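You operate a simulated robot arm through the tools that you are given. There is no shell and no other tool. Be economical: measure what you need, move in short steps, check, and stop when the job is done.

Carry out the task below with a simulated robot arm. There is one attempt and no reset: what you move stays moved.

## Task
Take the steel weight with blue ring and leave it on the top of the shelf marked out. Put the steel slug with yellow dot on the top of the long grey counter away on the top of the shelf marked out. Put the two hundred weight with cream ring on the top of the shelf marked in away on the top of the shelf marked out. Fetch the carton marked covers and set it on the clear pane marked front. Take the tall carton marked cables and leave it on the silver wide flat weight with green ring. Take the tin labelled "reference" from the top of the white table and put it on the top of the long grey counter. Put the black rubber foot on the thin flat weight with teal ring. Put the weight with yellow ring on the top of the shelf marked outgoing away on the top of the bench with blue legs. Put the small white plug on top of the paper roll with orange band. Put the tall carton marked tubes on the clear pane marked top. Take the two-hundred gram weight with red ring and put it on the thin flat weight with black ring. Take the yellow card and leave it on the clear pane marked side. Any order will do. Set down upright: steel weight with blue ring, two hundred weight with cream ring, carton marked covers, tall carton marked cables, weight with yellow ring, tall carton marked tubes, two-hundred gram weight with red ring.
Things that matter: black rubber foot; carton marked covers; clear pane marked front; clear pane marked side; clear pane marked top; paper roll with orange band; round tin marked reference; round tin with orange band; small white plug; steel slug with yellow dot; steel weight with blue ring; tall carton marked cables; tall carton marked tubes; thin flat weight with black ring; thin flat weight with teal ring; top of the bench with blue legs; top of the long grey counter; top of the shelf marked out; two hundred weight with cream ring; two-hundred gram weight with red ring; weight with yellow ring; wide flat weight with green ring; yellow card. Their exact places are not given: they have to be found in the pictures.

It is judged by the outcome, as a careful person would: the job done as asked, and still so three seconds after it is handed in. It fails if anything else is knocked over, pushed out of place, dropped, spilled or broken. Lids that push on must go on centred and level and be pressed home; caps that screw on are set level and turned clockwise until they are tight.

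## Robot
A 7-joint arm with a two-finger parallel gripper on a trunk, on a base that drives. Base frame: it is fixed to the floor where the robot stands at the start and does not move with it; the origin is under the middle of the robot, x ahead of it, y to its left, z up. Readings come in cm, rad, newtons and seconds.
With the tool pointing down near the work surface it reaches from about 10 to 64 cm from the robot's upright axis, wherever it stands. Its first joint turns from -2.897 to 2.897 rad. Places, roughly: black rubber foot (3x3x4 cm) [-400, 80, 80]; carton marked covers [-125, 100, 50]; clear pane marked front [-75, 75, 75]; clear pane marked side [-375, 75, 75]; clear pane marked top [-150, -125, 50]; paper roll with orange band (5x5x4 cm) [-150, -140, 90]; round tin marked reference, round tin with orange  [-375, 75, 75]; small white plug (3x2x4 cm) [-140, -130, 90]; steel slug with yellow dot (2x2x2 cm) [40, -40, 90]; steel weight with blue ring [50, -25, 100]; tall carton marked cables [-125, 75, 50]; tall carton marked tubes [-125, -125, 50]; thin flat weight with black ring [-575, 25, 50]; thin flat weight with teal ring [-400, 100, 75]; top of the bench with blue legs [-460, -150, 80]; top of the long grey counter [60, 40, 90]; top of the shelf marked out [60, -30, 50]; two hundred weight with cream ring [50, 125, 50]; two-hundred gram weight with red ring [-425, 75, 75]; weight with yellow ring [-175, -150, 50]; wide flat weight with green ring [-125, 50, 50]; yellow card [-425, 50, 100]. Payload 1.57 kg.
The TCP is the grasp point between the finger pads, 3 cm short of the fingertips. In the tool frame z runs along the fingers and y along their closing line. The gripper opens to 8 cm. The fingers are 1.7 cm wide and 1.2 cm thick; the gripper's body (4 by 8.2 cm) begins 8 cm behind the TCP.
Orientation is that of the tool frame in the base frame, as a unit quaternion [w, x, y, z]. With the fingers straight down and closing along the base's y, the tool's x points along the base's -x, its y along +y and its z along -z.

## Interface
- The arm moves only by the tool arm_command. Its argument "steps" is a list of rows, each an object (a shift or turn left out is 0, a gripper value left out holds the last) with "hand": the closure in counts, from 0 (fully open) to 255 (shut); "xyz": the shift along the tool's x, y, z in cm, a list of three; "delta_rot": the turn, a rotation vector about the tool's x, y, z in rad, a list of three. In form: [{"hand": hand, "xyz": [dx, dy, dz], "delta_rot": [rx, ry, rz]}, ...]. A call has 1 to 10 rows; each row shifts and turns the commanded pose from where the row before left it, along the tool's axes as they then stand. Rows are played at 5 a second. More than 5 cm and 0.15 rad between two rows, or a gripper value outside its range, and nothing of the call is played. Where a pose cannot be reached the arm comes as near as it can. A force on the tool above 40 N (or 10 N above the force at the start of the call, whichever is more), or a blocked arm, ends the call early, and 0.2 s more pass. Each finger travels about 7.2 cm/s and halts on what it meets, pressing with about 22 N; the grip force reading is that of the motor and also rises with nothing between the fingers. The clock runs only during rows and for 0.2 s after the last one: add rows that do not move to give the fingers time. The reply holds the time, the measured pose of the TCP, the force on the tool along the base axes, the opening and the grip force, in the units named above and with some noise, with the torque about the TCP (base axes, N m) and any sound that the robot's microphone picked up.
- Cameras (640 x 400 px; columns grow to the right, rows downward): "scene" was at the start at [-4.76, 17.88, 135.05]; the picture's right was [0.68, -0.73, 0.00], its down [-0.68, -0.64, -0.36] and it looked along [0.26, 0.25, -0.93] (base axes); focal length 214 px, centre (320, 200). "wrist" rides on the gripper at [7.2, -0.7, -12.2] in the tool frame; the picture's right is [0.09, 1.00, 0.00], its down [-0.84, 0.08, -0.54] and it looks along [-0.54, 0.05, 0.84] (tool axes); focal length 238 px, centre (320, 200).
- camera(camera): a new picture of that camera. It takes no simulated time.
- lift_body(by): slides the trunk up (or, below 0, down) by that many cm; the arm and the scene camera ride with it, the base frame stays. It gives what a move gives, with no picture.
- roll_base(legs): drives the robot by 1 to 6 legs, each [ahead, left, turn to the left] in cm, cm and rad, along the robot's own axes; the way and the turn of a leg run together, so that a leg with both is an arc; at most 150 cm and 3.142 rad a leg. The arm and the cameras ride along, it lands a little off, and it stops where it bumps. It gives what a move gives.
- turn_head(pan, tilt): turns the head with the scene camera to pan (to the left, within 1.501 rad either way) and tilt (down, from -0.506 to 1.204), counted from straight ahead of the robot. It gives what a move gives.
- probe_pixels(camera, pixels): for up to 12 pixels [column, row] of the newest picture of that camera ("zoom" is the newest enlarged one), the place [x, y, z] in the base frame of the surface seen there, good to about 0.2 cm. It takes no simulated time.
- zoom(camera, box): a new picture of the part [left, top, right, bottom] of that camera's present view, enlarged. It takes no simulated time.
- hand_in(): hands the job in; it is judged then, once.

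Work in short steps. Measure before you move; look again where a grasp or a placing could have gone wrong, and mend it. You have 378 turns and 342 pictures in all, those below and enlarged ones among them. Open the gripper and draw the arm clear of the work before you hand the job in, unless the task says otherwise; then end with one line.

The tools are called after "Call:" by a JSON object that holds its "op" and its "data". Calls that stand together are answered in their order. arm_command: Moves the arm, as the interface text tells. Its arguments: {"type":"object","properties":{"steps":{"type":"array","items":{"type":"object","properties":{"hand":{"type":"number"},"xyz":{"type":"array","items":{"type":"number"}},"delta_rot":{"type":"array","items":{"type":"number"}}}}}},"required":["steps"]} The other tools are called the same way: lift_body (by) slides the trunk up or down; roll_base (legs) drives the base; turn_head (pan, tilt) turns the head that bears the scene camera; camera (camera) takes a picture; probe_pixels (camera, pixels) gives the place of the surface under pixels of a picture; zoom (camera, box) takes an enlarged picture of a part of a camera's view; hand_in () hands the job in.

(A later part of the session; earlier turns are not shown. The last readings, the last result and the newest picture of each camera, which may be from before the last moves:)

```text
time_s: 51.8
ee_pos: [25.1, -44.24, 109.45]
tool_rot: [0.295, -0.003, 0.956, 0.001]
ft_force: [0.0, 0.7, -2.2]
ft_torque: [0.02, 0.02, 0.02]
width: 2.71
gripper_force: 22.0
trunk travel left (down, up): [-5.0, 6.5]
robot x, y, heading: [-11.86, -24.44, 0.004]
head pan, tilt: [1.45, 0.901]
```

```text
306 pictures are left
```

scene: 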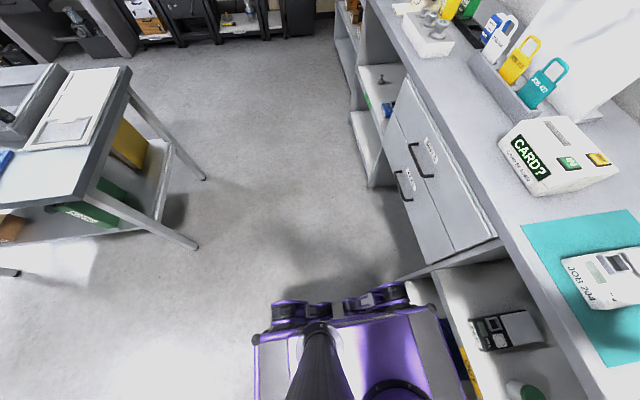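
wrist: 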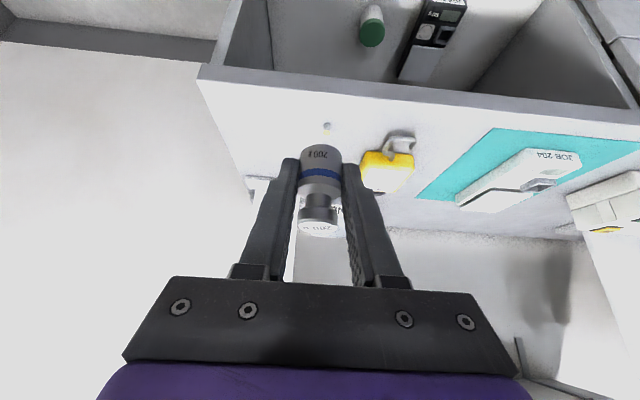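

Now descend in front of the counter, 4.8 cm per row.

Call:
{"op": "arm_command", "data": {"steps": [{"xyz": [2.71, 0, 3.96]}, {"xyz": [2.71, 0, 3.96]}, {"xyz": [2.71, 0, 3.96]}, {"xyz": [2.71, 0, 3.96]}, {"xyz": [2.71, 0, 3.96]}, {}]}}

Call:
{"op": "arm_command", "data": {"steps": [{"xyz": [2.71, 0, 3.96]}, {"xyz": [2.71, 0, 3.96]}, {"xyz": [2.71, 0, 3.96]}, {"xyz": [2.71, 0, 3.96]}, {"xyz": [2.71, 0, 3.96]}, {}]}}

Call:
{"op": "camera", "data": {"camera": "wrist"}}

```text
time_s: 53.2
ee_pos: [25.03, -44.23, 85.58]
tool_rot: [0.295, -0.002, 0.955, 0.001]
ft_force: [0.2, 0.3, -2.0]
ft_torque: [-0.02, 0.02, 0.02]
width: 2.71
gripper_force: 22.1
trunk travel left (down, up): [-5.0, 6.5]
robot x, y, heading: [-12.31, -24.11, 0.003]
head pan, tilt: [1.45, 0.901]
```

```text
time_s: 54.6
ee_pos: [25.04, -44.21, 61.46]
tool_rot: [0.295, -0.002, 0.955, 0.001]
ft_force: [0.7, 0.7, -2.1]
ft_torque: [-0.02, 0.0, -0.02]
width: 2.68
gripper_force: 22.5
trunk travel left (down, up): [-5.0, 6.5]
robot x, y, heading: [-12.49, -24.13, 0.005]
head pan, tilt: [1.45, 0.901]
```

```text
305 pictures are left
```

wrist: 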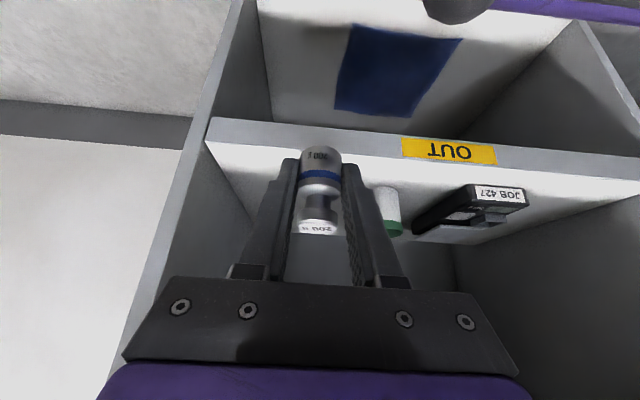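

I probe the shelf's front edge, left panel and the jar to choose the spot.

Call:
{"op": "probe_pixels", "data": {"camera": "wrist", "pixels": [[230, 160], [270, 140], [390, 155], [250, 190], [232, 175], [385, 190], [384, 200], [560, 180], [400, 170]]}}

```text
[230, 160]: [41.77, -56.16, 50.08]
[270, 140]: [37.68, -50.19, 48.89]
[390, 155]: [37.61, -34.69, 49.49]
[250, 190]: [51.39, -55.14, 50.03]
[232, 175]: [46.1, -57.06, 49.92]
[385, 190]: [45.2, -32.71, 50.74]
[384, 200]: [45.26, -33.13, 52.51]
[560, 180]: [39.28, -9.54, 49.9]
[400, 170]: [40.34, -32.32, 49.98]
```

Spot: weight axis at (44.5,−51). I shift sideways and down to z≈56, then go in horizontally.

Call:
{"op": "arm_command", "data": {"steps": [{"xyz": [0, -3.4, 0]}, {"xyz": [0, -3.4, 0]}, {"xyz": [1.5, 0, 2.2]}, {"xyz": [1.5, 0, 2.2]}, {"xyz": [-3.3, 0, 2.26]}, {"xyz": [-3.3, 0, 2.26]}, {"xyz": [-3.3, 0, 2.26]}, {}]}}

Call:
{"op": "camera", "data": {"camera": "wrist"}}

```text
time_s: 56.4
ee_pos: [36.97, -50.8, 57.07]
tool_rot: [0.294, -0.003, 0.956, 0.002]
ft_force: [0.4, -0.6, -0.6]
ft_torque: [0.01, 0.0, -0.02]
width: 2.71
gripper_force: 22.2
out of reach, approached as far as the arm can: row 4
trunk travel left (down, up): [-5.0, 6.5]
robot x, y, heading: [-12.27, -24.06, 0.01]
head pan, tilt: [1.45, 0.901]
```

```text
304 pictures are left
```

wrist: 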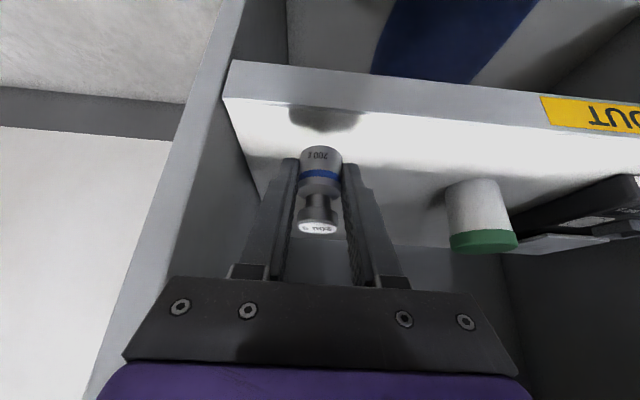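

Fine now at (37,−50.8,57). I go in 6.8 cm more and lower to 0.5 cm above the shelf.

Call:
{"op": "arm_command", "data": {"steps": [{"xyz": [-2.8, 0, 1.92]}, {"xyz": [-2.8, 0, 1.92]}, {"xyz": [0.85, 0, 1.24]}, {"xyz": [0.85, 0, 1.24]}, {}]}}

Call:
{"op": "camera", "data": {"camera": "wrist"}}

```text
time_s: 57.6
ee_pos: [42.77, -50.34, 57.27]
tool_rot: [0.294, -0.003, 0.956, 0.001]
ft_force: [-0.3, 0.1, -2.1]
ft_torque: [-0.01, 0.02, 0.0]
width: 2.73
gripper_force: 21.8
out of reach, approached as far as the arm can: row 2, 3, 4
trunk travel left (down, up): [-5.0, 6.5]
robot x, y, heading: [-12.1, -24.18, 0.008]
head pan, tilt: [1.45, 0.901]
```

```text
303 pictures are left
```

wrist: 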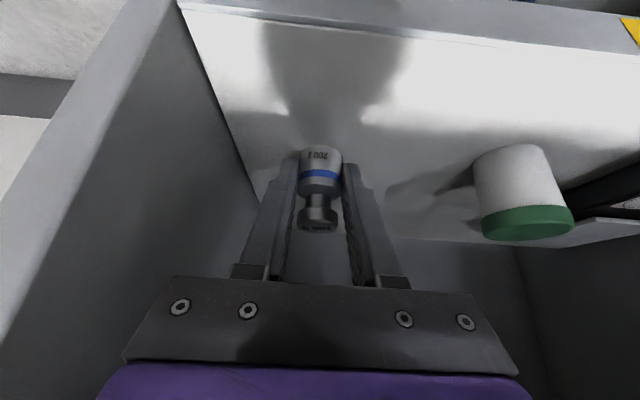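

The arm can't get lower here; I use the trunk: down 2.5 cm first and watch.

Call:
{"op": "lift_body", "data": {"by": -2.5}}

```text
time_s: 58.3
ee_pos: [42.8, -50.36, 54.77]
tool_rot: [0.294, -0.002, 0.956, 0.001]
ft_force: [0.6, -0.7, -0.8]
ft_torque: [0.01, 0.04, 0.02]
width: 2.7
gripper_force: 22.2
trunk travel left (down, up): [-2.5, 9.0]
robot x, y, heading: [-11.89, -23.77, 0.007]
head pan, tilt: [1.45, 0.901]
```

Bottom is ~1.4 cm above the shelf. Down 1.2 more.

Call:
{"op": "lift_body", "data": {"by": -1.25}}

Call:
{"op": "zoom", "data": {"camera": "wrist", "box": [240, 80, 400, 240]}}

```text
time_s: 58.9
ee_pos: [42.71, -50.31, 53.42]
tool_rot: [0.294, -0.002, 0.956, 0.001]
ft_force: [-0.3, 0.2, -2.1]
ft_torque: [-0.01, 0.01, 0.03]
width: 2.7
gripper_force: 21.7
trunk travel left (down, up): [-1.2, 10.2]
robot x, y, heading: [-11.94, -24.3, 0.007]
head pan, tilt: [1.45, 0.901]
```

```text
2.50 times, centred on (320, 160) of wrist
```

zoom: 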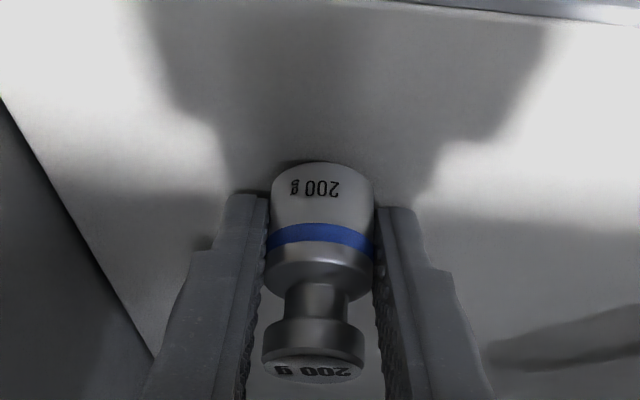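

Nearly touching; I lower 0.3 cm more and look for contact force.

Call:
{"op": "lift_body", "data": {"by": -0.25}}

```text
time_s: 59.4
ee_pos: [42.88, -50.36, 53.21]
tool_rot: [0.294, -0.002, 0.956, 0.001]
ft_force: [-0.5, -0.4, -2.3]
ft_torque: [0.02, 0.03, 0.03]
width: 2.69
gripper_force: 22.5
trunk travel left (down, up): [-1.0, 10.5]
robot x, y, heading: [-12.17, -24.6, 0.009]
head pan, tilt: [1.45, 0.901]
```

Call:
{"op": "lift_body", "data": {"by": -0.2}}

```text
time_s: 60.0
ee_pos: [42.84, -50.35, 53.2]
tool_rot: [0.295, -0.002, 0.955, 0.001]
ft_force: [-1.6, 0.4, 2.5]
ft_torque: [0.03, 0.09, 0.0]
width: 2.7
gripper_force: 22.3
trunk travel left (down, up): [-0.8, 10.7]
robot x, y, heading: [-11.91, -24.32, 0.005]
head pan, tilt: [1.45, 0.901]
```

Contact (+2.5 N). I open the fingers to about 5 cm.

Call:
{"op": "arm_command", "data": {"steps": [{"hand": 96}, {"hand": 96}, {"hand": 96}]}}

Call:
{"op": "camera", "data": {"camera": "wrist"}}

```text
time_s: 60.8
ee_pos: [42.83, -50.36, 53.09]
tool_rot: [0.294, -0.002, 0.956, 0.001]
ft_force: [-0.4, -1.1, 0.2]
ft_torque: [0.0, -0.03, 0.0]
width: 4.98
gripper_force: 0.1
trunk travel left (down, up): [-0.8, 10.7]
robot x, y, heading: [-12.14, -24.07, 0.007]
head pan, tilt: [1.45, 0.901]
```

```text
301 pictures are left
```

wrist: 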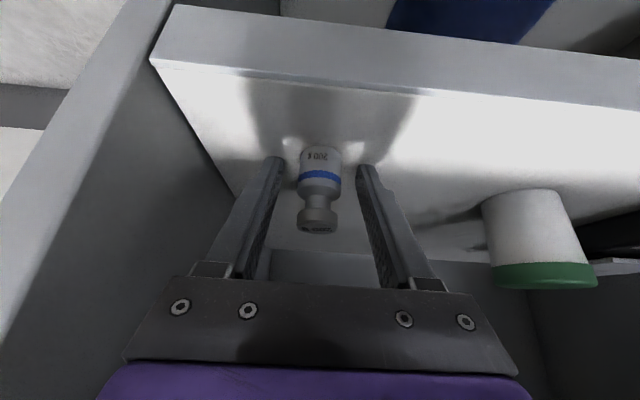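

Weight stands on the shelf. I retreat along the tool axis and back out.

Call:
{"op": "arm_command", "data": {"steps": [{"xyz": [0, 0, -3]}, {"xyz": [0, 0, -3]}, {"xyz": [2, 0, -3]}, {"xyz": [3.3, 0, -2.26]}, {"xyz": [3.3, 0, -2.26]}, {"xyz": [3.3, 0, -2.26]}, {}]}}

Call:
{"op": "camera", "data": {"camera": "wrist"}}

```text
time_s: 62.4
ee_pos: [24.07, -50.24, 59.41]
tool_rot: [0.294, -0.002, 0.956, 0.0]
ft_force: [0.2, -0.3, -0.3]
ft_torque: [-0.04, 0.0, 0.03]
width: 5.01
gripper_force: 0.0
trunk travel left (down, up): [-0.8, 10.7]
robot x, y, heading: [-11.86, -24.06, 0.006]
head pan, tilt: [1.45, 0.901]
```

```text
300 pictures are left
```

wrist: 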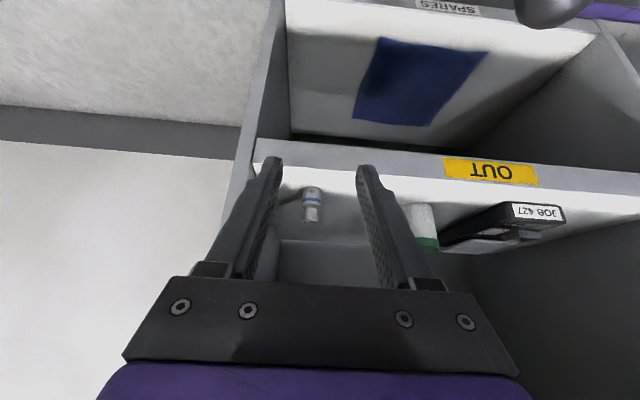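

Blue weight done. Next the slug: I raise the arm in front of the counter.

Call:
{"op": "arm_command", "data": {"steps": [{"xyz": [-2.71, 0, -3.96]}, {"xyz": [-2.71, 0, -3.96]}, {"xyz": [-2.71, 0, -3.96]}, {"xyz": [-2.71, 0, -3.96]}, {"xyz": [-2.71, 0, -3.96]}, {"xyz": [-2.71, 0, -3.96]}, {"xyz": [-2.71, 0, -3.96]}, {"xyz": [-2.71, 0, -3.96]}, {"xyz": [-2.71, 0, -3.96]}, {}]}}

Call:
{"op": "arm_command", "data": {"steps": [{"xyz": [0, 4, 0]}, {"xyz": [0, 4, 0]}, {}]}}

Call:
{"op": "camera", "data": {"camera": "wrist"}}

```text
time_s: 64.5
ee_pos: [24.5, -50.46, 102.73]
tool_rot: [0.294, -0.002, 0.956, 0.001]
ft_force: [-0.5, 0.7, 0.0]
ft_torque: [-0.01, 0.02, 0.04]
width: 4.99
gripper_force: 0.0
trunk travel left (down, up): [-0.8, 10.7]
robot x, y, heading: [-12.08, -23.99, 0.006]
head pan, tilt: [1.45, 0.901]
```

```text
time_s: 65.3
ee_pos: [24.38, -42.32, 102.62]
tool_rot: [0.294, -0.002, 0.956, 0.001]
ft_force: [-0.3, -0.3, -0.4]
ft_torque: [0.01, -0.01, 0.0]
width: 4.99
gripper_force: 0.1
trunk travel left (down, up): [-0.8, 10.7]
robot x, y, heading: [-12.35, -24.17, 0.012]
head pan, tilt: [1.45, 0.901]
```

```text
299 pictures are left
```

wrist: 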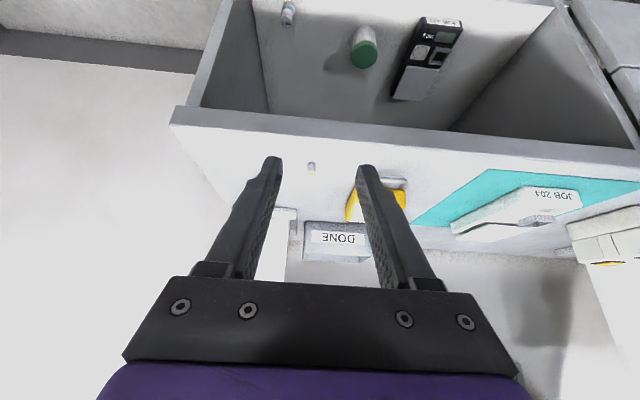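

Slug at (311,167). I move forward over the counter and measure it closer.

Call:
{"op": "arm_command", "data": {"steps": [{"xyz": [-2.4, 0, 3.6]}, {"xyz": [-2.4, 0, 3.6]}, {"xyz": [-2.4, 0, 3.6]}, {}]}}

Call:
{"op": "zoom", "data": {"camera": "wrist", "box": [260, 80, 380, 200]}}

```text
time_s: 66.3
ee_pos: [36.26, -42.71, 97.64]
tool_rot: [0.294, -0.001, 0.956, 0.001]
ft_force: [-0.3, -0.9, -0.8]
ft_torque: [0.03, -0.01, 0.04]
width: 4.99
gripper_force: 0.0
trunk travel left (down, up): [-0.8, 10.7]
robot x, y, heading: [-11.74, -24.04, 0.007]
head pan, tilt: [1.45, 0.901]
```

```text
3.33 times, centred on (320, 140) of wrist
```

zoom: 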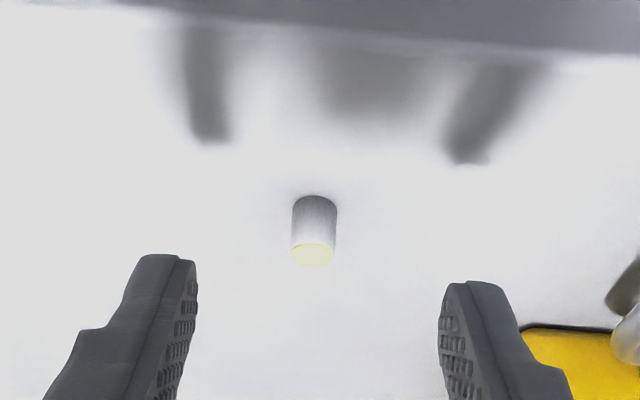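

Call:
{"op": "probe_pixels", "data": {"camera": "zoom", "pixels": [[313, 255], [313, 248], [296, 255], [330, 255], [313, 262], [314, 225], [314, 202]]}}

```text
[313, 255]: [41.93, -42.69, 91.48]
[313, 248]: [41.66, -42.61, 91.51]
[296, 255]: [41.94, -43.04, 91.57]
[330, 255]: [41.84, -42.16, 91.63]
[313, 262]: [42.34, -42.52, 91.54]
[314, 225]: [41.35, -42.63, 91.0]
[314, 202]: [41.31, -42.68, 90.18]
```

Slug: Ø1.2, 1.55 high at (41.9,−42.6). I go in with the tips around it, close and test-lift.

Call:
{"op": "arm_command", "data": {"steps": [{"xyz": [-0.79, 0.1, 3]}, {"xyz": [0, 0, 2]}, {"xyz": [0, 0, 1.35]}, {}, {"hand": 255}, {"hand": 255}, {"hand": 255}, {"hand": 255}, {"hand": 255}]}}

Call:
{"op": "camera", "data": {"camera": "wrist"}}

```text
time_s: 68.3
ee_pos: [40.47, -42.17, 92.95]
tool_rot: [0.296, -0.003, 0.955, 0.001]
ft_force: [3.7, 3.4, 13.1]
ft_torque: [0.21, -0.17, 0.01]
width: 0.98
gripper_force: 22.0
trunk travel left (down, up): [-0.8, 10.7]
robot x, y, heading: [-12.0, -23.95, 0.008]
head pan, tilt: [1.45, 0.901]
```

```text
297 pictures are left
```

wrist: 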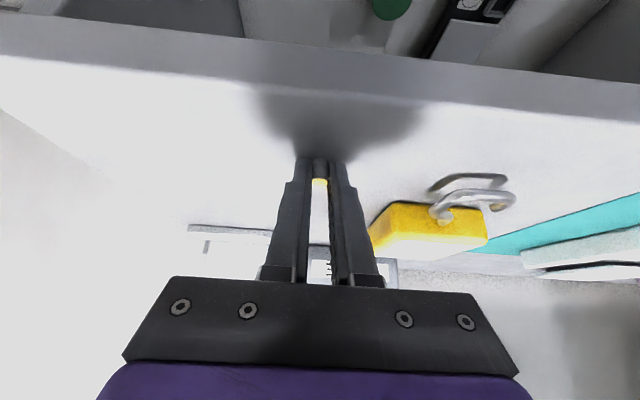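

Slug between the tips, tips touching the counter. I lift gently and check.

Call:
{"op": "arm_command", "data": {"steps": [{"xyz": [-0.28, 0, -0.41]}, {"xyz": [-0.56, 0, -0.82]}, {"xyz": [-0.56, 0, -0.82]}, {"xyz": [-0.56, 0, -0.82]}, {}]}}

Call:
{"op": "zoom", "data": {"camera": "wrist", "box": [240, 100, 400, 240]}}

```text
time_s: 69.5
ee_pos: [40.35, -42.23, 96.42]
tool_rot: [0.295, -0.003, 0.955, 0.001]
ft_force: [-0.4, -0.3, -0.1]
ft_torque: [0.02, -0.01, 0.01]
width: 1.05
gripper_force: 22.7
trunk travel left (down, up): [-0.8, 10.7]
robot x, y, heading: [-12.54, -23.86, 0.01]
head pan, tilt: [1.45, 0.901]
```

```text
2.86 times, centred on (320, 170) of wrist
```

zoom: 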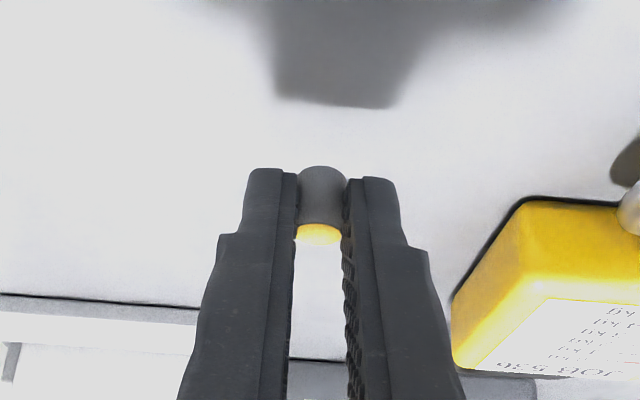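

Slug held. I back out, then lower in front of the shelf.

Call:
{"op": "arm_command", "data": {"steps": [{"xyz": [3.3, 0, -2.26]}, {"xyz": [3.3, 1, -2.26]}, {"xyz": [3.3, 1.5, -2.26]}, {"xyz": [3.3, 1.5, -2.26]}, {"xyz": [2.71, 0, 3.96]}, {"xyz": [2.71, 0, 3.96]}, {"xyz": [2.71, 0, 3.96]}, {"xyz": [2.71, 0, 3.96]}, {}]}}

Call:
{"op": "arm_command", "data": {"steps": [{"xyz": [2.71, 0, 3.96]}, {"xyz": [2.71, 0, 3.96]}, {"xyz": [2.71, 0, 3.96]}, {"xyz": [2.71, 0, 3.96]}, {}]}}

Call:
{"op": "camera", "data": {"camera": "wrist"}}

```text
time_s: 71.5
ee_pos: [25.31, -38.89, 77.5]
tool_rot: [0.294, -0.003, 0.956, 0.001]
ft_force: [0.0, 0.0, 0.4]
ft_torque: [0.02, 0.01, 0.01]
width: 1.09
gripper_force: 22.3
out of reach, approached as far as the arm can: row 6, 7
trunk travel left (down, up): [-0.8, 10.7]
robot x, y, heading: [-11.92, -24.08, 0.003]
head pan, tilt: [1.45, 0.901]
```

```text
time_s: 72.8
ee_pos: [25.06, -38.98, 58.15]
tool_rot: [0.294, -0.003, 0.956, 0.001]
ft_force: [0.0, 0.6, 0.4]
ft_torque: [-0.01, -0.01, 0.05]
width: 1.06
gripper_force: 22.3
trunk travel left (down, up): [-0.8, 10.7]
robot x, y, heading: [-12.21, -24.2, 0.006]
head pan, tilt: [1.45, 0.901]
```

```text
295 pictures are left
```

wrist: 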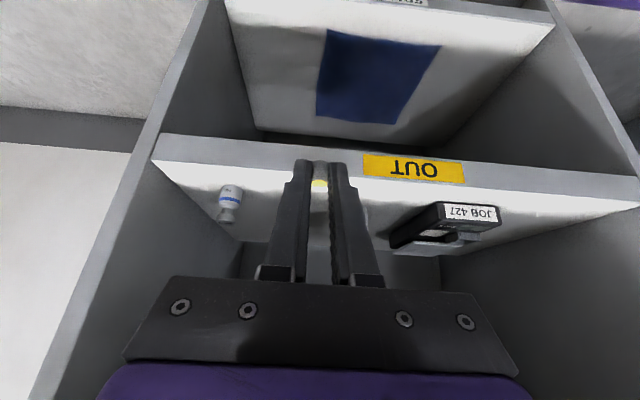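

Now forward 16 cm over the shelf at z≈56.

Call:
{"op": "arm_command", "data": {"steps": [{"xyz": [1.0, 0, 1.5]}, {"xyz": [-3.3, 0, 2.26]}, {"xyz": [-3.3, 0, 2.26]}, {"xyz": [-3.3, 0, 2.26]}, {"xyz": [-3.3, 0, 2.26]}, {}]}}

Call:
{"op": "camera", "data": {"camera": "wrist"}}

```text
time_s: 74.2
ee_pos: [41.36, -38.84, 56.34]
tool_rot: [0.294, -0.002, 0.956, 0.001]
ft_force: [0.3, 0.8, 0.6]
ft_torque: [0.0, 0.0, 0.02]
width: 1.06
gripper_force: 21.9
trunk travel left (down, up): [-0.8, 10.7]
robot x, y, heading: [-12.2, -23.94, 0.007]
head pan, tilt: [1.45, 0.901]
```

```text
294 pictures are left
```

wrist: 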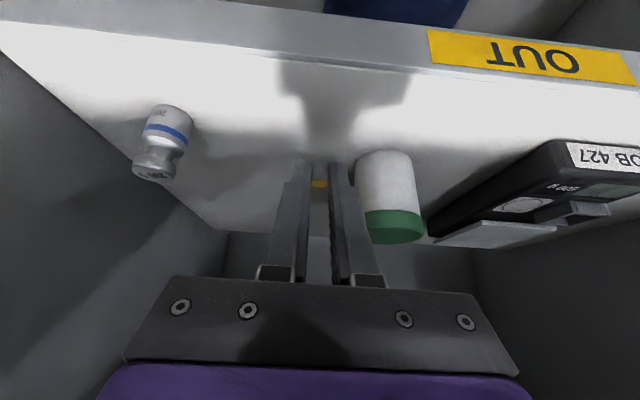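

Jar is close; I shift 0.8 cm away and lower step by step.

Call:
{"op": "arm_command", "data": {"steps": [{"xyz": [0.56, -0.8, 0.82]}, {"xyz": [0.56, 0, 0.82]}, {"xyz": [0.45, 0, 0.66]}, {}]}}

Call:
{"op": "arm_command", "data": {"steps": [{"xyz": [0.14, 0, 0.2]}, {"xyz": [0.11, 0, 0.16]}, {}]}}

Call:
{"op": "zoom", "data": {"camera": "wrist", "box": [240, 100, 400, 240]}}

```text
time_s: 75.2
ee_pos: [41.35, -39.66, 53.66]
tool_rot: [0.294, -0.002, 0.956, 0.001]
ft_force: [0.1, 0.6, 0.4]
ft_torque: [0.03, -0.02, 0.03]
width: 1.03
gripper_force: 22.3
trunk travel left (down, up): [-0.8, 10.7]
robot x, y, heading: [-12.02, -24.36, 0.006]
head pan, tilt: [1.45, 0.901]
```

```text
time_s: 76.0
ee_pos: [41.39, -39.68, 53.14]
tool_rot: [0.295, -0.003, 0.955, 0.001]
ft_force: [-0.6, 0.1, -0.3]
ft_torque: [0.02, -0.02, 0.02]
width: 1.06
gripper_force: 22.2
trunk travel left (down, up): [-0.8, 10.7]
robot x, y, heading: [-12.14, -24.13, 0.005]
head pan, tilt: [1.45, 0.901]
```

```text
2.86 times, centred on (320, 170) of wrist
```

zoom: 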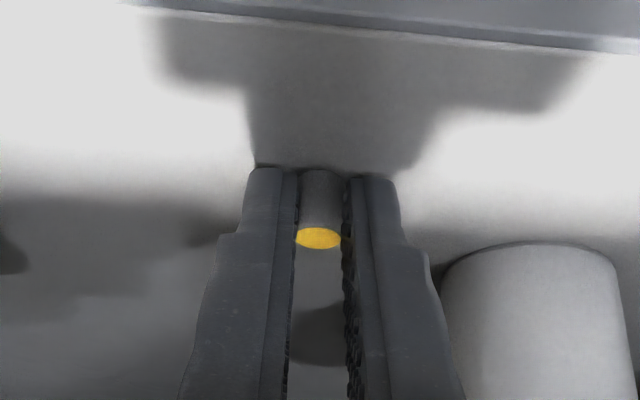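

Almost on the shelf; a last 0.15 cm, then open slightly (to ~2.5 cm).

Call:
{"op": "arm_command", "data": {"steps": [{"xyz": [0.08, 0, 0.13]}, {}, {"hand": 170}, {"hand": 170}, {}]}}

Call:
{"op": "zoom", "data": {"camera": "wrist", "box": [240, 100, 400, 240]}}

```text
time_s: 77.2
ee_pos: [41.26, -39.63, 53.03]
tool_rot: [0.295, -0.003, 0.955, 0.001]
ft_force: [0.3, 0.4, 0.4]
ft_torque: [0.0, 0.01, -0.02]
width: 2.65
gripper_force: 0.1
trunk travel left (down, up): [-0.8, 10.7]
robot x, y, heading: [-12.58, -24.09, 0.004]
head pan, tilt: [1.45, 0.901]
```

```text
2.86 times, centred on (320, 170) of wrist
```

zoom: 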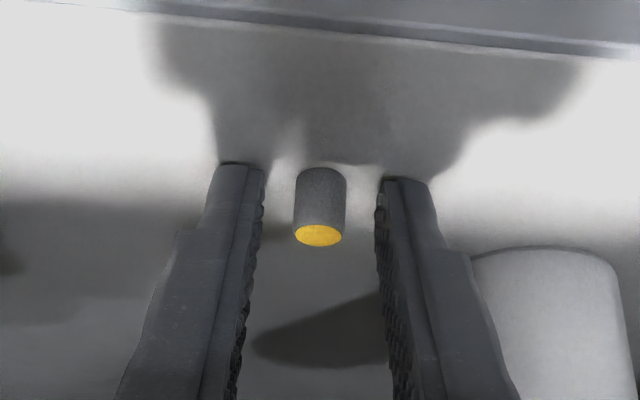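

Slug stands on the shelf. I retreat and take a scene view for the drive to the "in" shelf.

Call:
{"op": "arm_command", "data": {"steps": [{"xyz": [0, 0, -3]}, {"xyz": [0, 0, -3]}, {"xyz": [3.3, 0, -2.26]}, {"xyz": [3.3, 0, -2.26]}, {"xyz": [3.3, 0, -2.26]}, {"xyz": [2, 0, 0]}, {}]}}

Call:
{"op": "camera", "data": {"camera": "scene"}}

Call:
{"op": "probe_pixels", "data": {"camera": "scene", "pixels": [[200, 215], [185, 290], [150, 130], [320, 300], [300, 80], [10, 200], [85, 245]]}}

```text
time_s: 78.8
ee_pos: [24.1, -39.78, 56.87]
tool_rot: [0.295, -0.003, 0.956, 0.0]
ft_force: [-0.9, -0.5, -0.5]
ft_torque: [0.0, 0.02, -0.01]
width: 2.67
gripper_force: 0.0
trunk travel left (down, up): [-0.8, 10.7]
robot x, y, heading: [-11.8, -24.47, 0.007]
head pan, tilt: [1.45, 0.901]
```

```text
291 pictures are left
```

scene: 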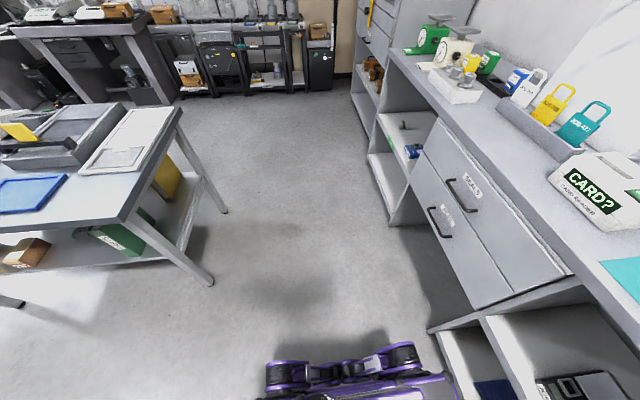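

```text
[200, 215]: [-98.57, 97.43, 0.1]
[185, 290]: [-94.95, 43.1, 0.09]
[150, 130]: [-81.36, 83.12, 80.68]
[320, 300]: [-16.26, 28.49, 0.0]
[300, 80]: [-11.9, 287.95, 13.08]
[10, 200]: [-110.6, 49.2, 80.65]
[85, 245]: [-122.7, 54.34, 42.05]
```

Aisle clear (table edge at x≈−80). I drive left 156 cm to the "in" shelf.

Call:
{"op": "roll_base", "data": {"legs": [[0, 100, 0], [0, 56, 0]]}}

Call:
{"op": "camera", "data": {"camera": "wrist"}}

```text
time_s: 94.5
ee_pos: [22.51, 120.63, 56.98]
tool_rot: [0.295, -0.008, 0.955, 0.003]
ft_force: [-1.5, 0.2, 0.7]
ft_torque: [-0.02, 0.01, -0.02]
width: 2.63
gripper_force: 0.0
trunk travel left (down, up): [-0.8, 10.7]
robot x, y, heading: [-13.62, 135.75, 0.017]
head pan, tilt: [1.45, 0.901]
```

```text
290 pictures are left
```

wrist: 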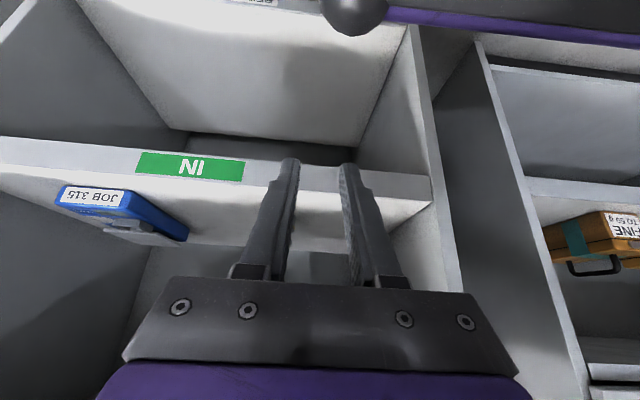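

The weight is hidden behind the fingers; I open and raise the tool a bit for a look.

Call:
{"op": "arm_command", "data": {"steps": [{"hand": 0, "xyz": [-2.7, 0, -3.96]}, {"xyz": [0, -4, 0]}, {}]}}

Call:
{"op": "camera", "data": {"camera": "wrist"}}

```text
time_s: 95.3
ee_pos: [22.55, 116.58, 61.68]
tool_rot: [0.295, -0.01, 0.955, 0.003]
ft_force: [-0.4, -0.2, -1.1]
ft_torque: [0.03, 0.01, 0.0]
width: 8.0
gripper_force: 0.1
trunk travel left (down, up): [-0.8, 10.7]
robot x, y, heading: [-13.96, 136.15, 0.024]
head pan, tilt: [1.45, 0.901]
```

```text
289 pictures are left
```

wrist: 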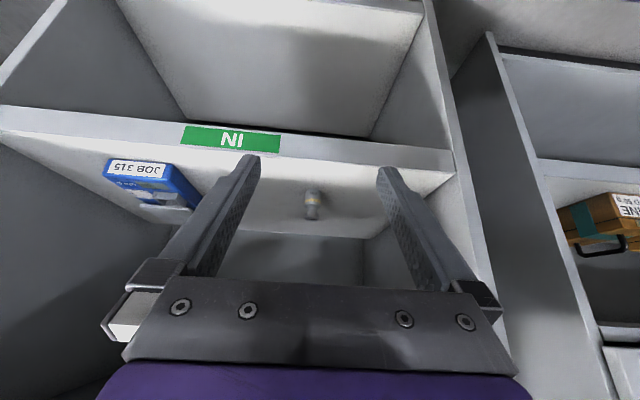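

Call:
{"op": "zoom", "data": {"camera": "wrist", "box": [270, 150, 370, 250]}}

Call:
{"op": "probe_pixels", "data": {"camera": "wrist", "pixels": [[313, 193], [312, 204], [312, 214], [312, 217], [330, 170], [440, 170], [313, 150]]}}

```text
4.00 times, centred on (320, 200) of wrist
```

zoom: 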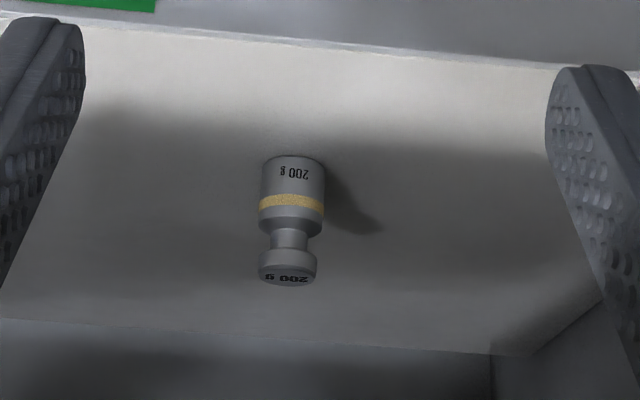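

```text
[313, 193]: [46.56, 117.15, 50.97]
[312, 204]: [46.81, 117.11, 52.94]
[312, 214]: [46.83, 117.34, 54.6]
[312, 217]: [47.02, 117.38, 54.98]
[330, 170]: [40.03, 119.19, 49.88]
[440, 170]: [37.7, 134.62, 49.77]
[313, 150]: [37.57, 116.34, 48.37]
```

Cream-ring weight at (47.9,117.2). I drive forward 5 cm for reach, then approach.

Call:
{"op": "roll_base", "data": {"legs": [[5, 0, -0.02]]}}

Call:
{"op": "arm_command", "data": {"steps": [{"hand": 96, "xyz": [-1.8, 0, 2.9]}, {"xyz": [-1.8, 0, 2.9]}, {"xyz": [-1.8, 0, 2.9]}, {}]}}

Call:
{"op": "camera", "data": {"camera": "wrist"}}

```text
time_s: 96.3
ee_pos: [27.05, 115.82, 61.75]
tool_rot: [0.295, 0.002, 0.956, -0.001]
ft_force: [0.0, -0.1, 0.1]
ft_torque: [0.0, -0.02, 0.01]
width: 8.02
gripper_force: 0.0
trunk travel left (down, up): [-0.8, 10.7]
robot x, y, heading: [-8.71, 135.72, -0.004]
head pan, tilt: [1.45, 0.901]
```

```text
time_s: 97.3
ee_pos: [36.43, 115.85, 57.2]
tool_rot: [0.295, 0.003, 0.956, -0.001]
ft_force: [0.6, 0.4, 0.2]
ft_torque: [0.01, 0.03, 0.01]
width: 4.97
gripper_force: 0.2
trunk travel left (down, up): [-0.8, 10.7]
robot x, y, heading: [-8.72, 135.99, 0.0]
head pan, tilt: [1.45, 0.901]
```

```text
287 pictures are left
```

wrist: 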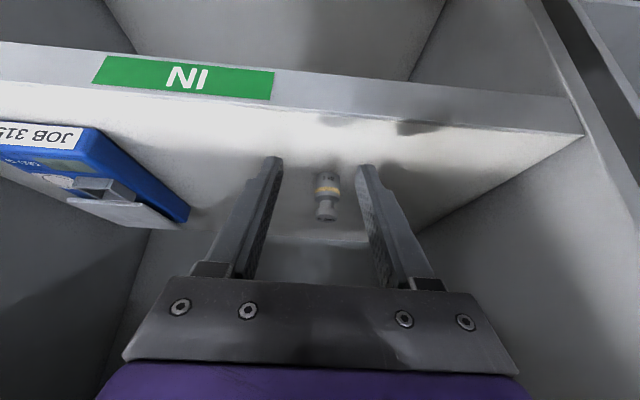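

Call:
{"op": "zoom", "data": {"camera": "wrist", "box": [270, 130, 390, 250]}}

Call:
{"op": "probe_pixels", "data": {"camera": "wrist", "pixels": [[327, 178], [327, 187], [326, 216], [318, 216], [335, 216], [326, 220], [317, 185], [338, 185]]}}

```text
3.33 times, centred on (330, 190) of wrist
```

zoom: 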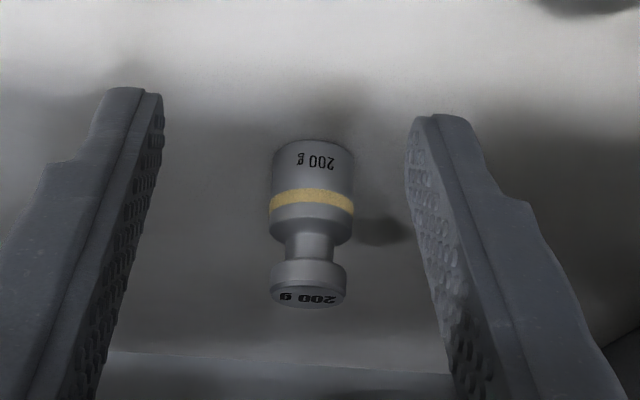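

```text
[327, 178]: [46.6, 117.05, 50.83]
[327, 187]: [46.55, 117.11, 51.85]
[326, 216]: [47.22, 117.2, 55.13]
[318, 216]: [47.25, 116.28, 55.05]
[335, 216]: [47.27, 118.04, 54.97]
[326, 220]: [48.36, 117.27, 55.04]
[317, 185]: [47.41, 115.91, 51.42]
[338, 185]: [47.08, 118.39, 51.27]
```

Axis at (47.85,117.15). I move in and close.

Call:
{"op": "arm_command", "data": {"steps": [{"xyz": [-2.2, 0.7, 2.5]}, {"xyz": [-2.2, 0.6, 2.5]}, {"xyz": [-1.6, 0, 2.2]}, {"xyz": [-0.54, 0, 2.13]}, {}, {}]}}

Call:
{"op": "camera", "data": {"camera": "wrist"}}

```text
time_s: 98.7
ee_pos: [47.16, 117.08, 53.44]
tool_rot: [0.294, 0.002, 0.956, -0.001]
ft_force: [0.2, -0.5, 0.4]
ft_torque: [0.03, -0.01, 0.01]
width: 5.0
gripper_force: 0.0
trunk travel left (down, up): [-0.8, 10.7]
robot x, y, heading: [-8.46, 135.88, -0.001]
head pan, tilt: [1.45, 0.901]
```

```text
285 pictures are left
```

wrist: 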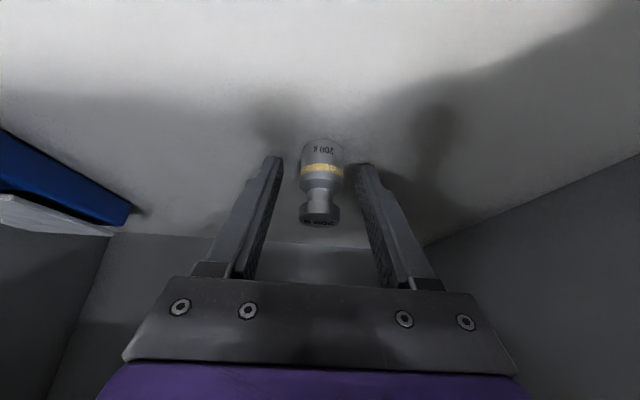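

Lower 0.25 cm more, close, and test-lift 2 cm.

Call:
{"op": "arm_command", "data": {"steps": [{"xyz": [0.1, 0, 0.3]}, {}, {"hand": 255}, {"hand": 255}, {"hand": 255}, {"hand": 255}, {"xyz": [-0.28, 0, -0.41]}, {"xyz": [-0.42, 0, -0.62]}, {"xyz": [-0.42, 0, -0.62]}, {}]}}

```text
time_s: 100.9
ee_pos: [47.17, 117.09, 55.15]
tool_rot: [0.294, 0.002, 0.956, 0.0]
ft_force: [-0.5, 0.1, -1.4]
ft_torque: [-0.02, 0.02, 0.0]
width: 2.68
gripper_force: 21.5
trunk travel left (down, up): [-0.8, 10.7]
robot x, y, heading: [-8.87, 136.08, -0.003]
head pan, tilt: [1.45, 0.901]
```

Held. I back out with the weight.

Call:
{"op": "arm_command", "data": {"steps": [{"xyz": [-0.8, 0, -1.2]}, {"xyz": [2.5, 0, -1.7]}, {"xyz": [3.3, 0, -2.26]}, {"xyz": [3.3, 0, -2.26]}, {"xyz": [3.3, 0, -2.26]}, {"xyz": [3.3, 0, -2.26]}, {"xyz": [2, 0, -1.4]}, {}]}}

Call:
{"op": "camera", "data": {"camera": "wrist"}}

```text
time_s: 102.7
ee_pos: [25.85, 117.07, 56.53]
tool_rot: [0.295, 0.001, 0.955, -0.001]
ft_force: [0.3, 0.5, -2.6]
ft_torque: [0.01, -0.01, 0.02]
width: 2.75
gripper_force: 22.0
trunk travel left (down, up): [-0.8, 10.7]
robot x, y, heading: [-8.75, 136.27, -0.008]
head pan, tilt: [1.45, 0.901]
```

```text
284 pictures are left
```

wrist: 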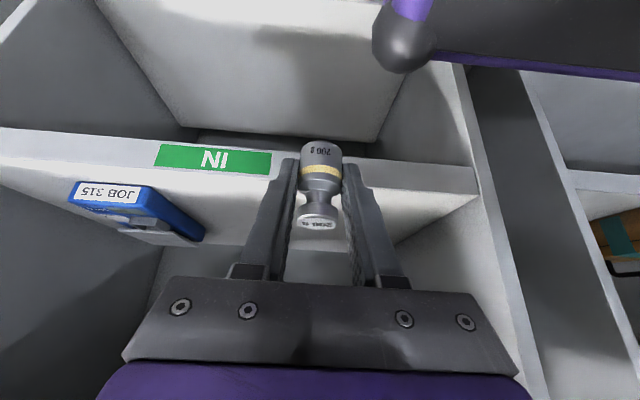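

I drive back right ~158 cm to the OUT shelf.

Call:
{"op": "roll_base", "data": {"legs": [[0, -100, 0], [0, -57, 0]]}}

Call:
{"op": "camera", "data": {"camera": "wrist"}}

```text
time_s: 118.3
ee_pos: [25.9, -41.22, 56.54]
tool_rot: [0.294, 0.002, 0.956, 0.0]
ft_force: [0.3, -0.1, -1.3]
ft_torque: [0.01, 0.04, -0.02]
width: 2.73
gripper_force: 22.2
trunk travel left (down, up): [-0.8, 10.7]
robot x, y, heading: [-8.19, -22.53, -0.001]
head pan, tilt: [1.45, 0.901]
```

```text
283 pictures are left
```

wrist: 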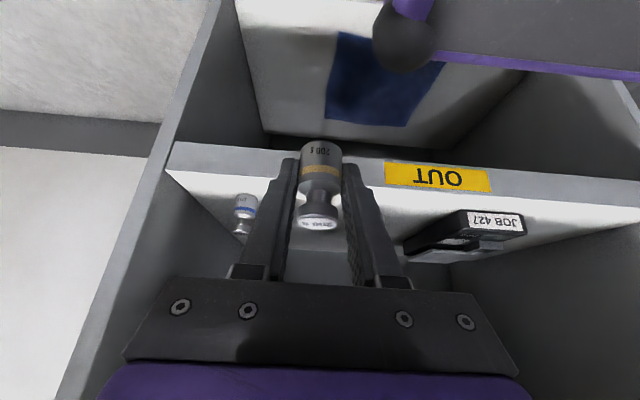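

I shift to y=−45 and move in between slug and blue weight at z≈57.

Call:
{"op": "arm_command", "data": {"steps": [{"xyz": [-0.4, -3.8, -0.6]}, {"xyz": [-3.3, 0, 2.26]}, {"xyz": [-3.3, 0, 2.26]}, {}]}}

Call:
{"op": "camera", "data": {"camera": "wrist"}}

```text
time_s: 119.3
ee_pos: [33.88, -45.07, 57.4]
tool_rot: [0.293, 0.001, 0.956, 0.0]
ft_force: [0.7, 0.8, -2.0]
ft_torque: [0.01, 0.03, -0.03]
width: 2.73
gripper_force: 21.7
trunk travel left (down, up): [-0.8, 10.7]
robot x, y, heading: [-8.59, -22.32, -0.0]
head pan, tilt: [1.45, 0.901]
```

```text
282 pictures are left
```

wrist: 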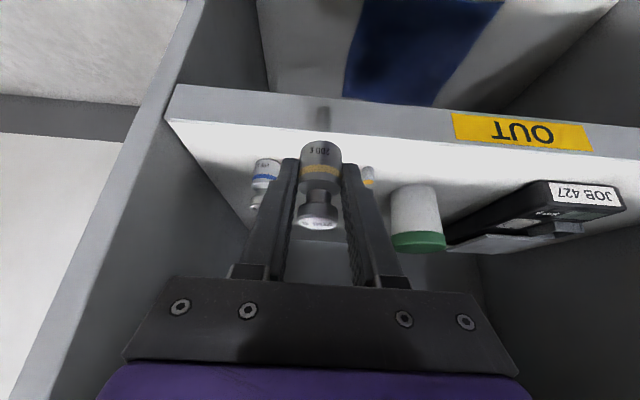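

Good alignment. Forward 8 cm, then lower 3.5 cm.

Call:
{"op": "arm_command", "data": {"steps": [{"xyz": [-3.3, 0, 2.26]}, {"xyz": [-3.3, 0, 2.26]}, {"xyz": [0.85, 0, 1.24]}, {"xyz": [0.85, 0, 1.24]}, {}]}}

Call:
{"op": "camera", "data": {"camera": "wrist"}}

```text
time_s: 120.5
ee_pos: [41.94, -45.14, 54.32]
tool_rot: [0.296, 0.002, 0.955, 0.0]
ft_force: [0.3, -0.4, -0.7]
ft_torque: [0.03, 0.04, 0.01]
width: 2.69
gripper_force: 21.7
trunk travel left (down, up): [-0.8, 10.7]
robot x, y, heading: [-8.42, -22.69, -0.003]
head pan, tilt: [1.45, 0.901]
```

```text
281 pictures are left
```

wrist: 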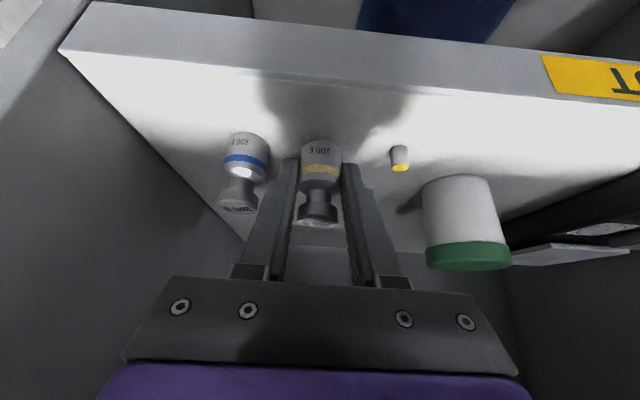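

Call:
{"op": "arm_command", "data": {"steps": [{"xyz": [0.28, 0, 0.41]}, {"xyz": [0.2, 0, 0.29]}, {}]}}

Call:
{"op": "arm_command", "data": {"steps": [{"xyz": [0.11, 0, 0.16]}, {"xyz": [0.11, 0, 0.16]}, {}]}}

```text
time_s: 121.3
ee_pos: [41.82, -45.07, 53.45]
tool_rot: [0.294, 0.001, 0.956, 0.0]
ft_force: [0.2, 0.5, -2.6]
ft_torque: [-0.01, 0.04, 0.01]
width: 2.71
gripper_force: 22.3
trunk travel left (down, up): [-0.8, 10.7]
robot x, y, heading: [-8.23, -22.29, -0.004]
head pan, tilt: [1.45, 0.901]
```

```text
time_s: 122.1
ee_pos: [41.98, -45.14, 53.21]
tool_rot: [0.296, 0.001, 0.955, -0.001]
ft_force: [0.8, 1.7, 15.2]
ft_torque: [0.01, -0.22, -0.04]
width: 2.74
gripper_force: 21.8
trunk travel left (down, up): [-0.8, 10.7]
robot x, y, heading: [-8.37, -22.54, 0.001]
head pan, tilt: [1.45, 0.901]
```

Contact with 15 N; I ease up 0.15 cm and open to ~4.6 cm.

Call:
{"op": "arm_command", "data": {"steps": [{"xyz": [-0.09, 0, -0.13]}, {}, {"hand": 108}, {"hand": 108}, {}]}}

Call:
{"op": "camera", "data": {"camera": "wrist"}}

```text
time_s: 123.3
ee_pos: [41.93, -45.09, 53.23]
tool_rot: [0.294, 0.001, 0.956, -0.001]
ft_force: [-0.1, -0.2, 0.3]
ft_torque: [-0.01, -0.03, 0.01]
width: 4.63
gripper_force: 0.0
trunk travel left (down, up): [-0.8, 10.7]
robot x, y, heading: [-8.58, -22.5, 0.004]
head pan, tilt: [1.45, 0.901]
```

```text
280 pictures are left
```

wrist: 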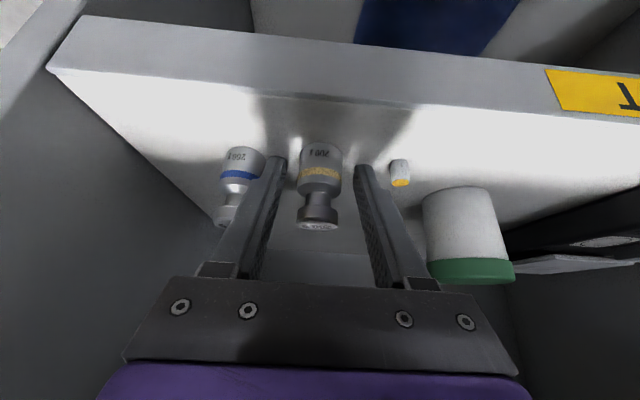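

All three stand. I retreat along the tool axis and back out.

Call:
{"op": "arm_command", "data": {"steps": [{"xyz": [0, 0, -3]}, {"xyz": [0, 0, -3]}, {"xyz": [3.3, 0, -2.26]}, {"xyz": [3.3, 0, -2.26]}, {"xyz": [3.3, 0, -2.26]}, {"xyz": [-2.71, 0, -3.96]}, {"xyz": [-2.71, 0, -3.96]}, {"xyz": [-2.71, 0, -3.96]}, {"xyz": [-2.71, 0, -3.96]}, {}]}}

Call:
{"op": "camera", "data": {"camera": "wrist"}}

```text
time_s: 125.5
ee_pos: [26.25, -44.98, 77.45]
tool_rot: [0.294, 0.002, 0.956, 0.0]
ft_force: [0.2, -0.8, -0.7]
ft_torque: [0.0, -0.01, 0.04]
width: 4.61
gripper_force: 0.1
trunk travel left (down, up): [-0.8, 10.7]
robot x, y, heading: [-8.35, -22.55, -0.001]
head pan, tilt: [1.45, 0.901]
```

```text
279 pictures are left
```

wrist: 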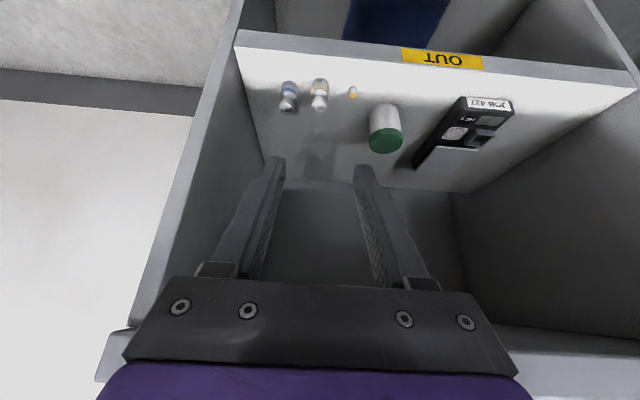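

Three shelf items done. I raise the arm to travel height and set the tool vertical.

Call:
{"op": "arm_command", "data": {"steps": [{"xyz": [-2.71, 0, -3.96]}, {"xyz": [-2.71, 0, -3.96]}, {"xyz": [-2.71, 0, -3.96]}, {"xyz": [-2.71, 0, -3.96]}, {"xyz": [-2.71, 0, -3.96]}, {"delta_rot": [0, 0.15, 0]}, {"delta_rot": [0, 0.15, 0]}, {"delta_rot": [0, 0.15, 0]}, {"delta_rot": [0, 0.15, 0]}, {}]}}

Call:
{"op": "lift_body", "data": {"by": 4.2}}

Call:
{"op": "roll_base", "data": {"legs": [[-22, 0, 0]]}}

Call:
{"op": "camera", "data": {"camera": "scene"}}

```text
time_s: 127.7
ee_pos: [26.55, -45.03, 101.38]
tool_rot: [-0.002, 0.001, 1.0, -0.001]
ft_force: [-0.9, -0.3, -0.7]
ft_torque: [-0.05, -0.01, 0.0]
width: 4.61
gripper_force: 0.1
trunk travel left (down, up): [-0.8, 10.7]
robot x, y, heading: [-8.97, -22.51, -0.002]
head pan, tilt: [1.45, 0.901]
```

```text
time_s: 128.5
ee_pos: [26.57, -45.27, 105.59]
tool_rot: [0.0, 0.001, 1.0, 0.0]
ft_force: [-0.4, 0.1, 0.2]
ft_torque: [0.01, -0.02, -0.01]
width: 4.61
gripper_force: 0.0
trunk travel left (down, up): [-5.0, 6.5]
robot x, y, heading: [-8.75, -22.17, 0.002]
head pan, tilt: [1.45, 0.901]
```

```text
time_s: 130.2
ee_pos: [4.77, -45.12, 105.61]
tool_rot: [-0.002, 0.002, 1.0, 0.0]
ft_force: [0.2, -0.1, 0.6]
ft_torque: [0.0, 0.03, 0.0]
width: 4.62
gripper_force: 0.2
trunk travel left (down, up): [-5.0, 6.5]
robot x, y, heading: [-30.66, -22.44, -0.002]
head pan, tilt: [1.45, 0.901]
```

```text
278 pictures are left
```

scene: 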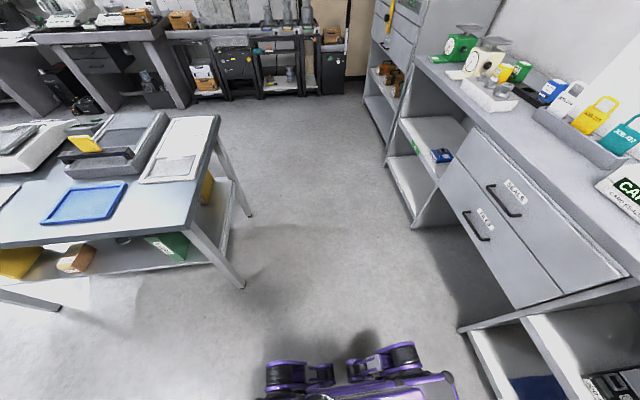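

I turn left in place by ~1.57 and look around with the head.

Call:
{"op": "roll_base", "data": {"legs": [[0, 0, 1.57]]}}

Call:
{"op": "camera", "data": {"camera": "scene"}}

```text
time_s: 134.6
ee_pos: [-8.05, 13.14, 105.47]
tool_rot: [0.001, 0.71, -0.704, 0.002]
ft_force: [0.8, -0.6, -0.6]
ft_torque: [-0.03, 0.0, 0.03]
width: 4.61
gripper_force: 0.1
trunk travel left (down, up): [-5.0, 6.5]
robot x, y, heading: [-30.28, -22.14, 1.58]
head pan, tilt: [1.45, 0.901]
```

```text
277 pictures are left
```

scene: 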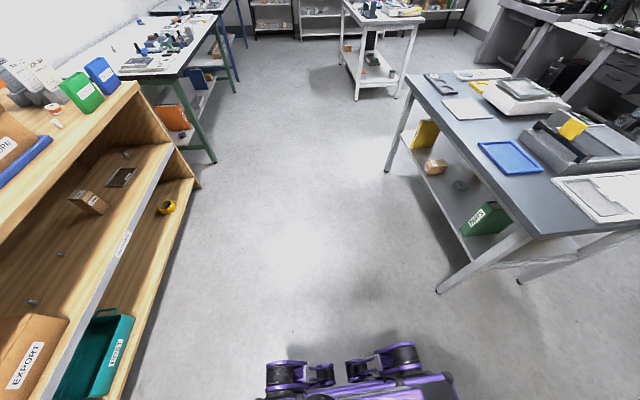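

Great overview. I zoom on the two areas.

Call:
{"op": "zoom", "data": {"camera": "scene", "box": [0, 60, 220, 340]}}

Call:
{"op": "zoom", "data": {"camera": "scene", "box": [380, 60, 640, 290]}}

Call:
{"op": "probe_pixels", "data": {"camera": "scene", "pixels": [[435, 167], [460, 185], [485, 218], [510, 157], [88, 200], [122, 178], [127, 155], [55, 122], [60, 254], [32, 302], [166, 207], [300, 250]]}}

```text
1.43 times, centred on (110, 200) of scene
```

zoom: 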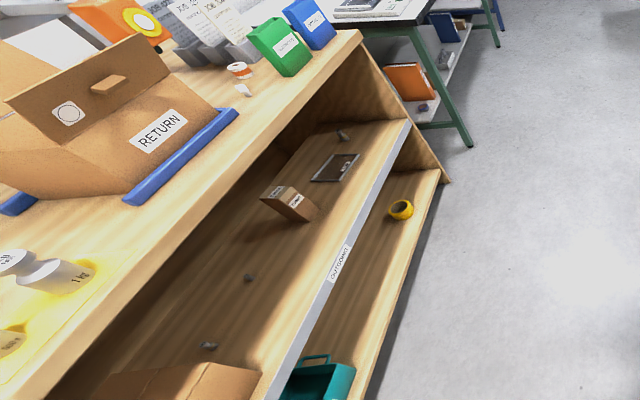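

```text
1.74 times, centred on (510, 175) of scene
```

zoom: 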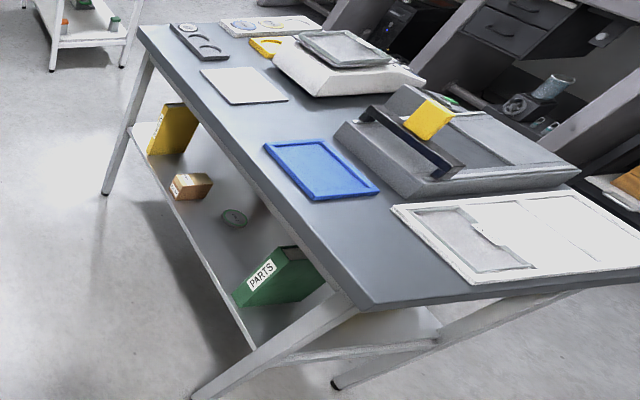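

```text
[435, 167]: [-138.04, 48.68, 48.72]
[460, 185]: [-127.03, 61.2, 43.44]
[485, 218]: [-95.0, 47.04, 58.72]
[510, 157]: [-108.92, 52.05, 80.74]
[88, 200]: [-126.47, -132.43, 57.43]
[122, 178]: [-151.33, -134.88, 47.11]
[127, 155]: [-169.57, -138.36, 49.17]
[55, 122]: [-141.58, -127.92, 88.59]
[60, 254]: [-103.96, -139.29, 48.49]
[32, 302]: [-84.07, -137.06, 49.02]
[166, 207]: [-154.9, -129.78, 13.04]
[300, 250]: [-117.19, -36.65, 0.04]
```

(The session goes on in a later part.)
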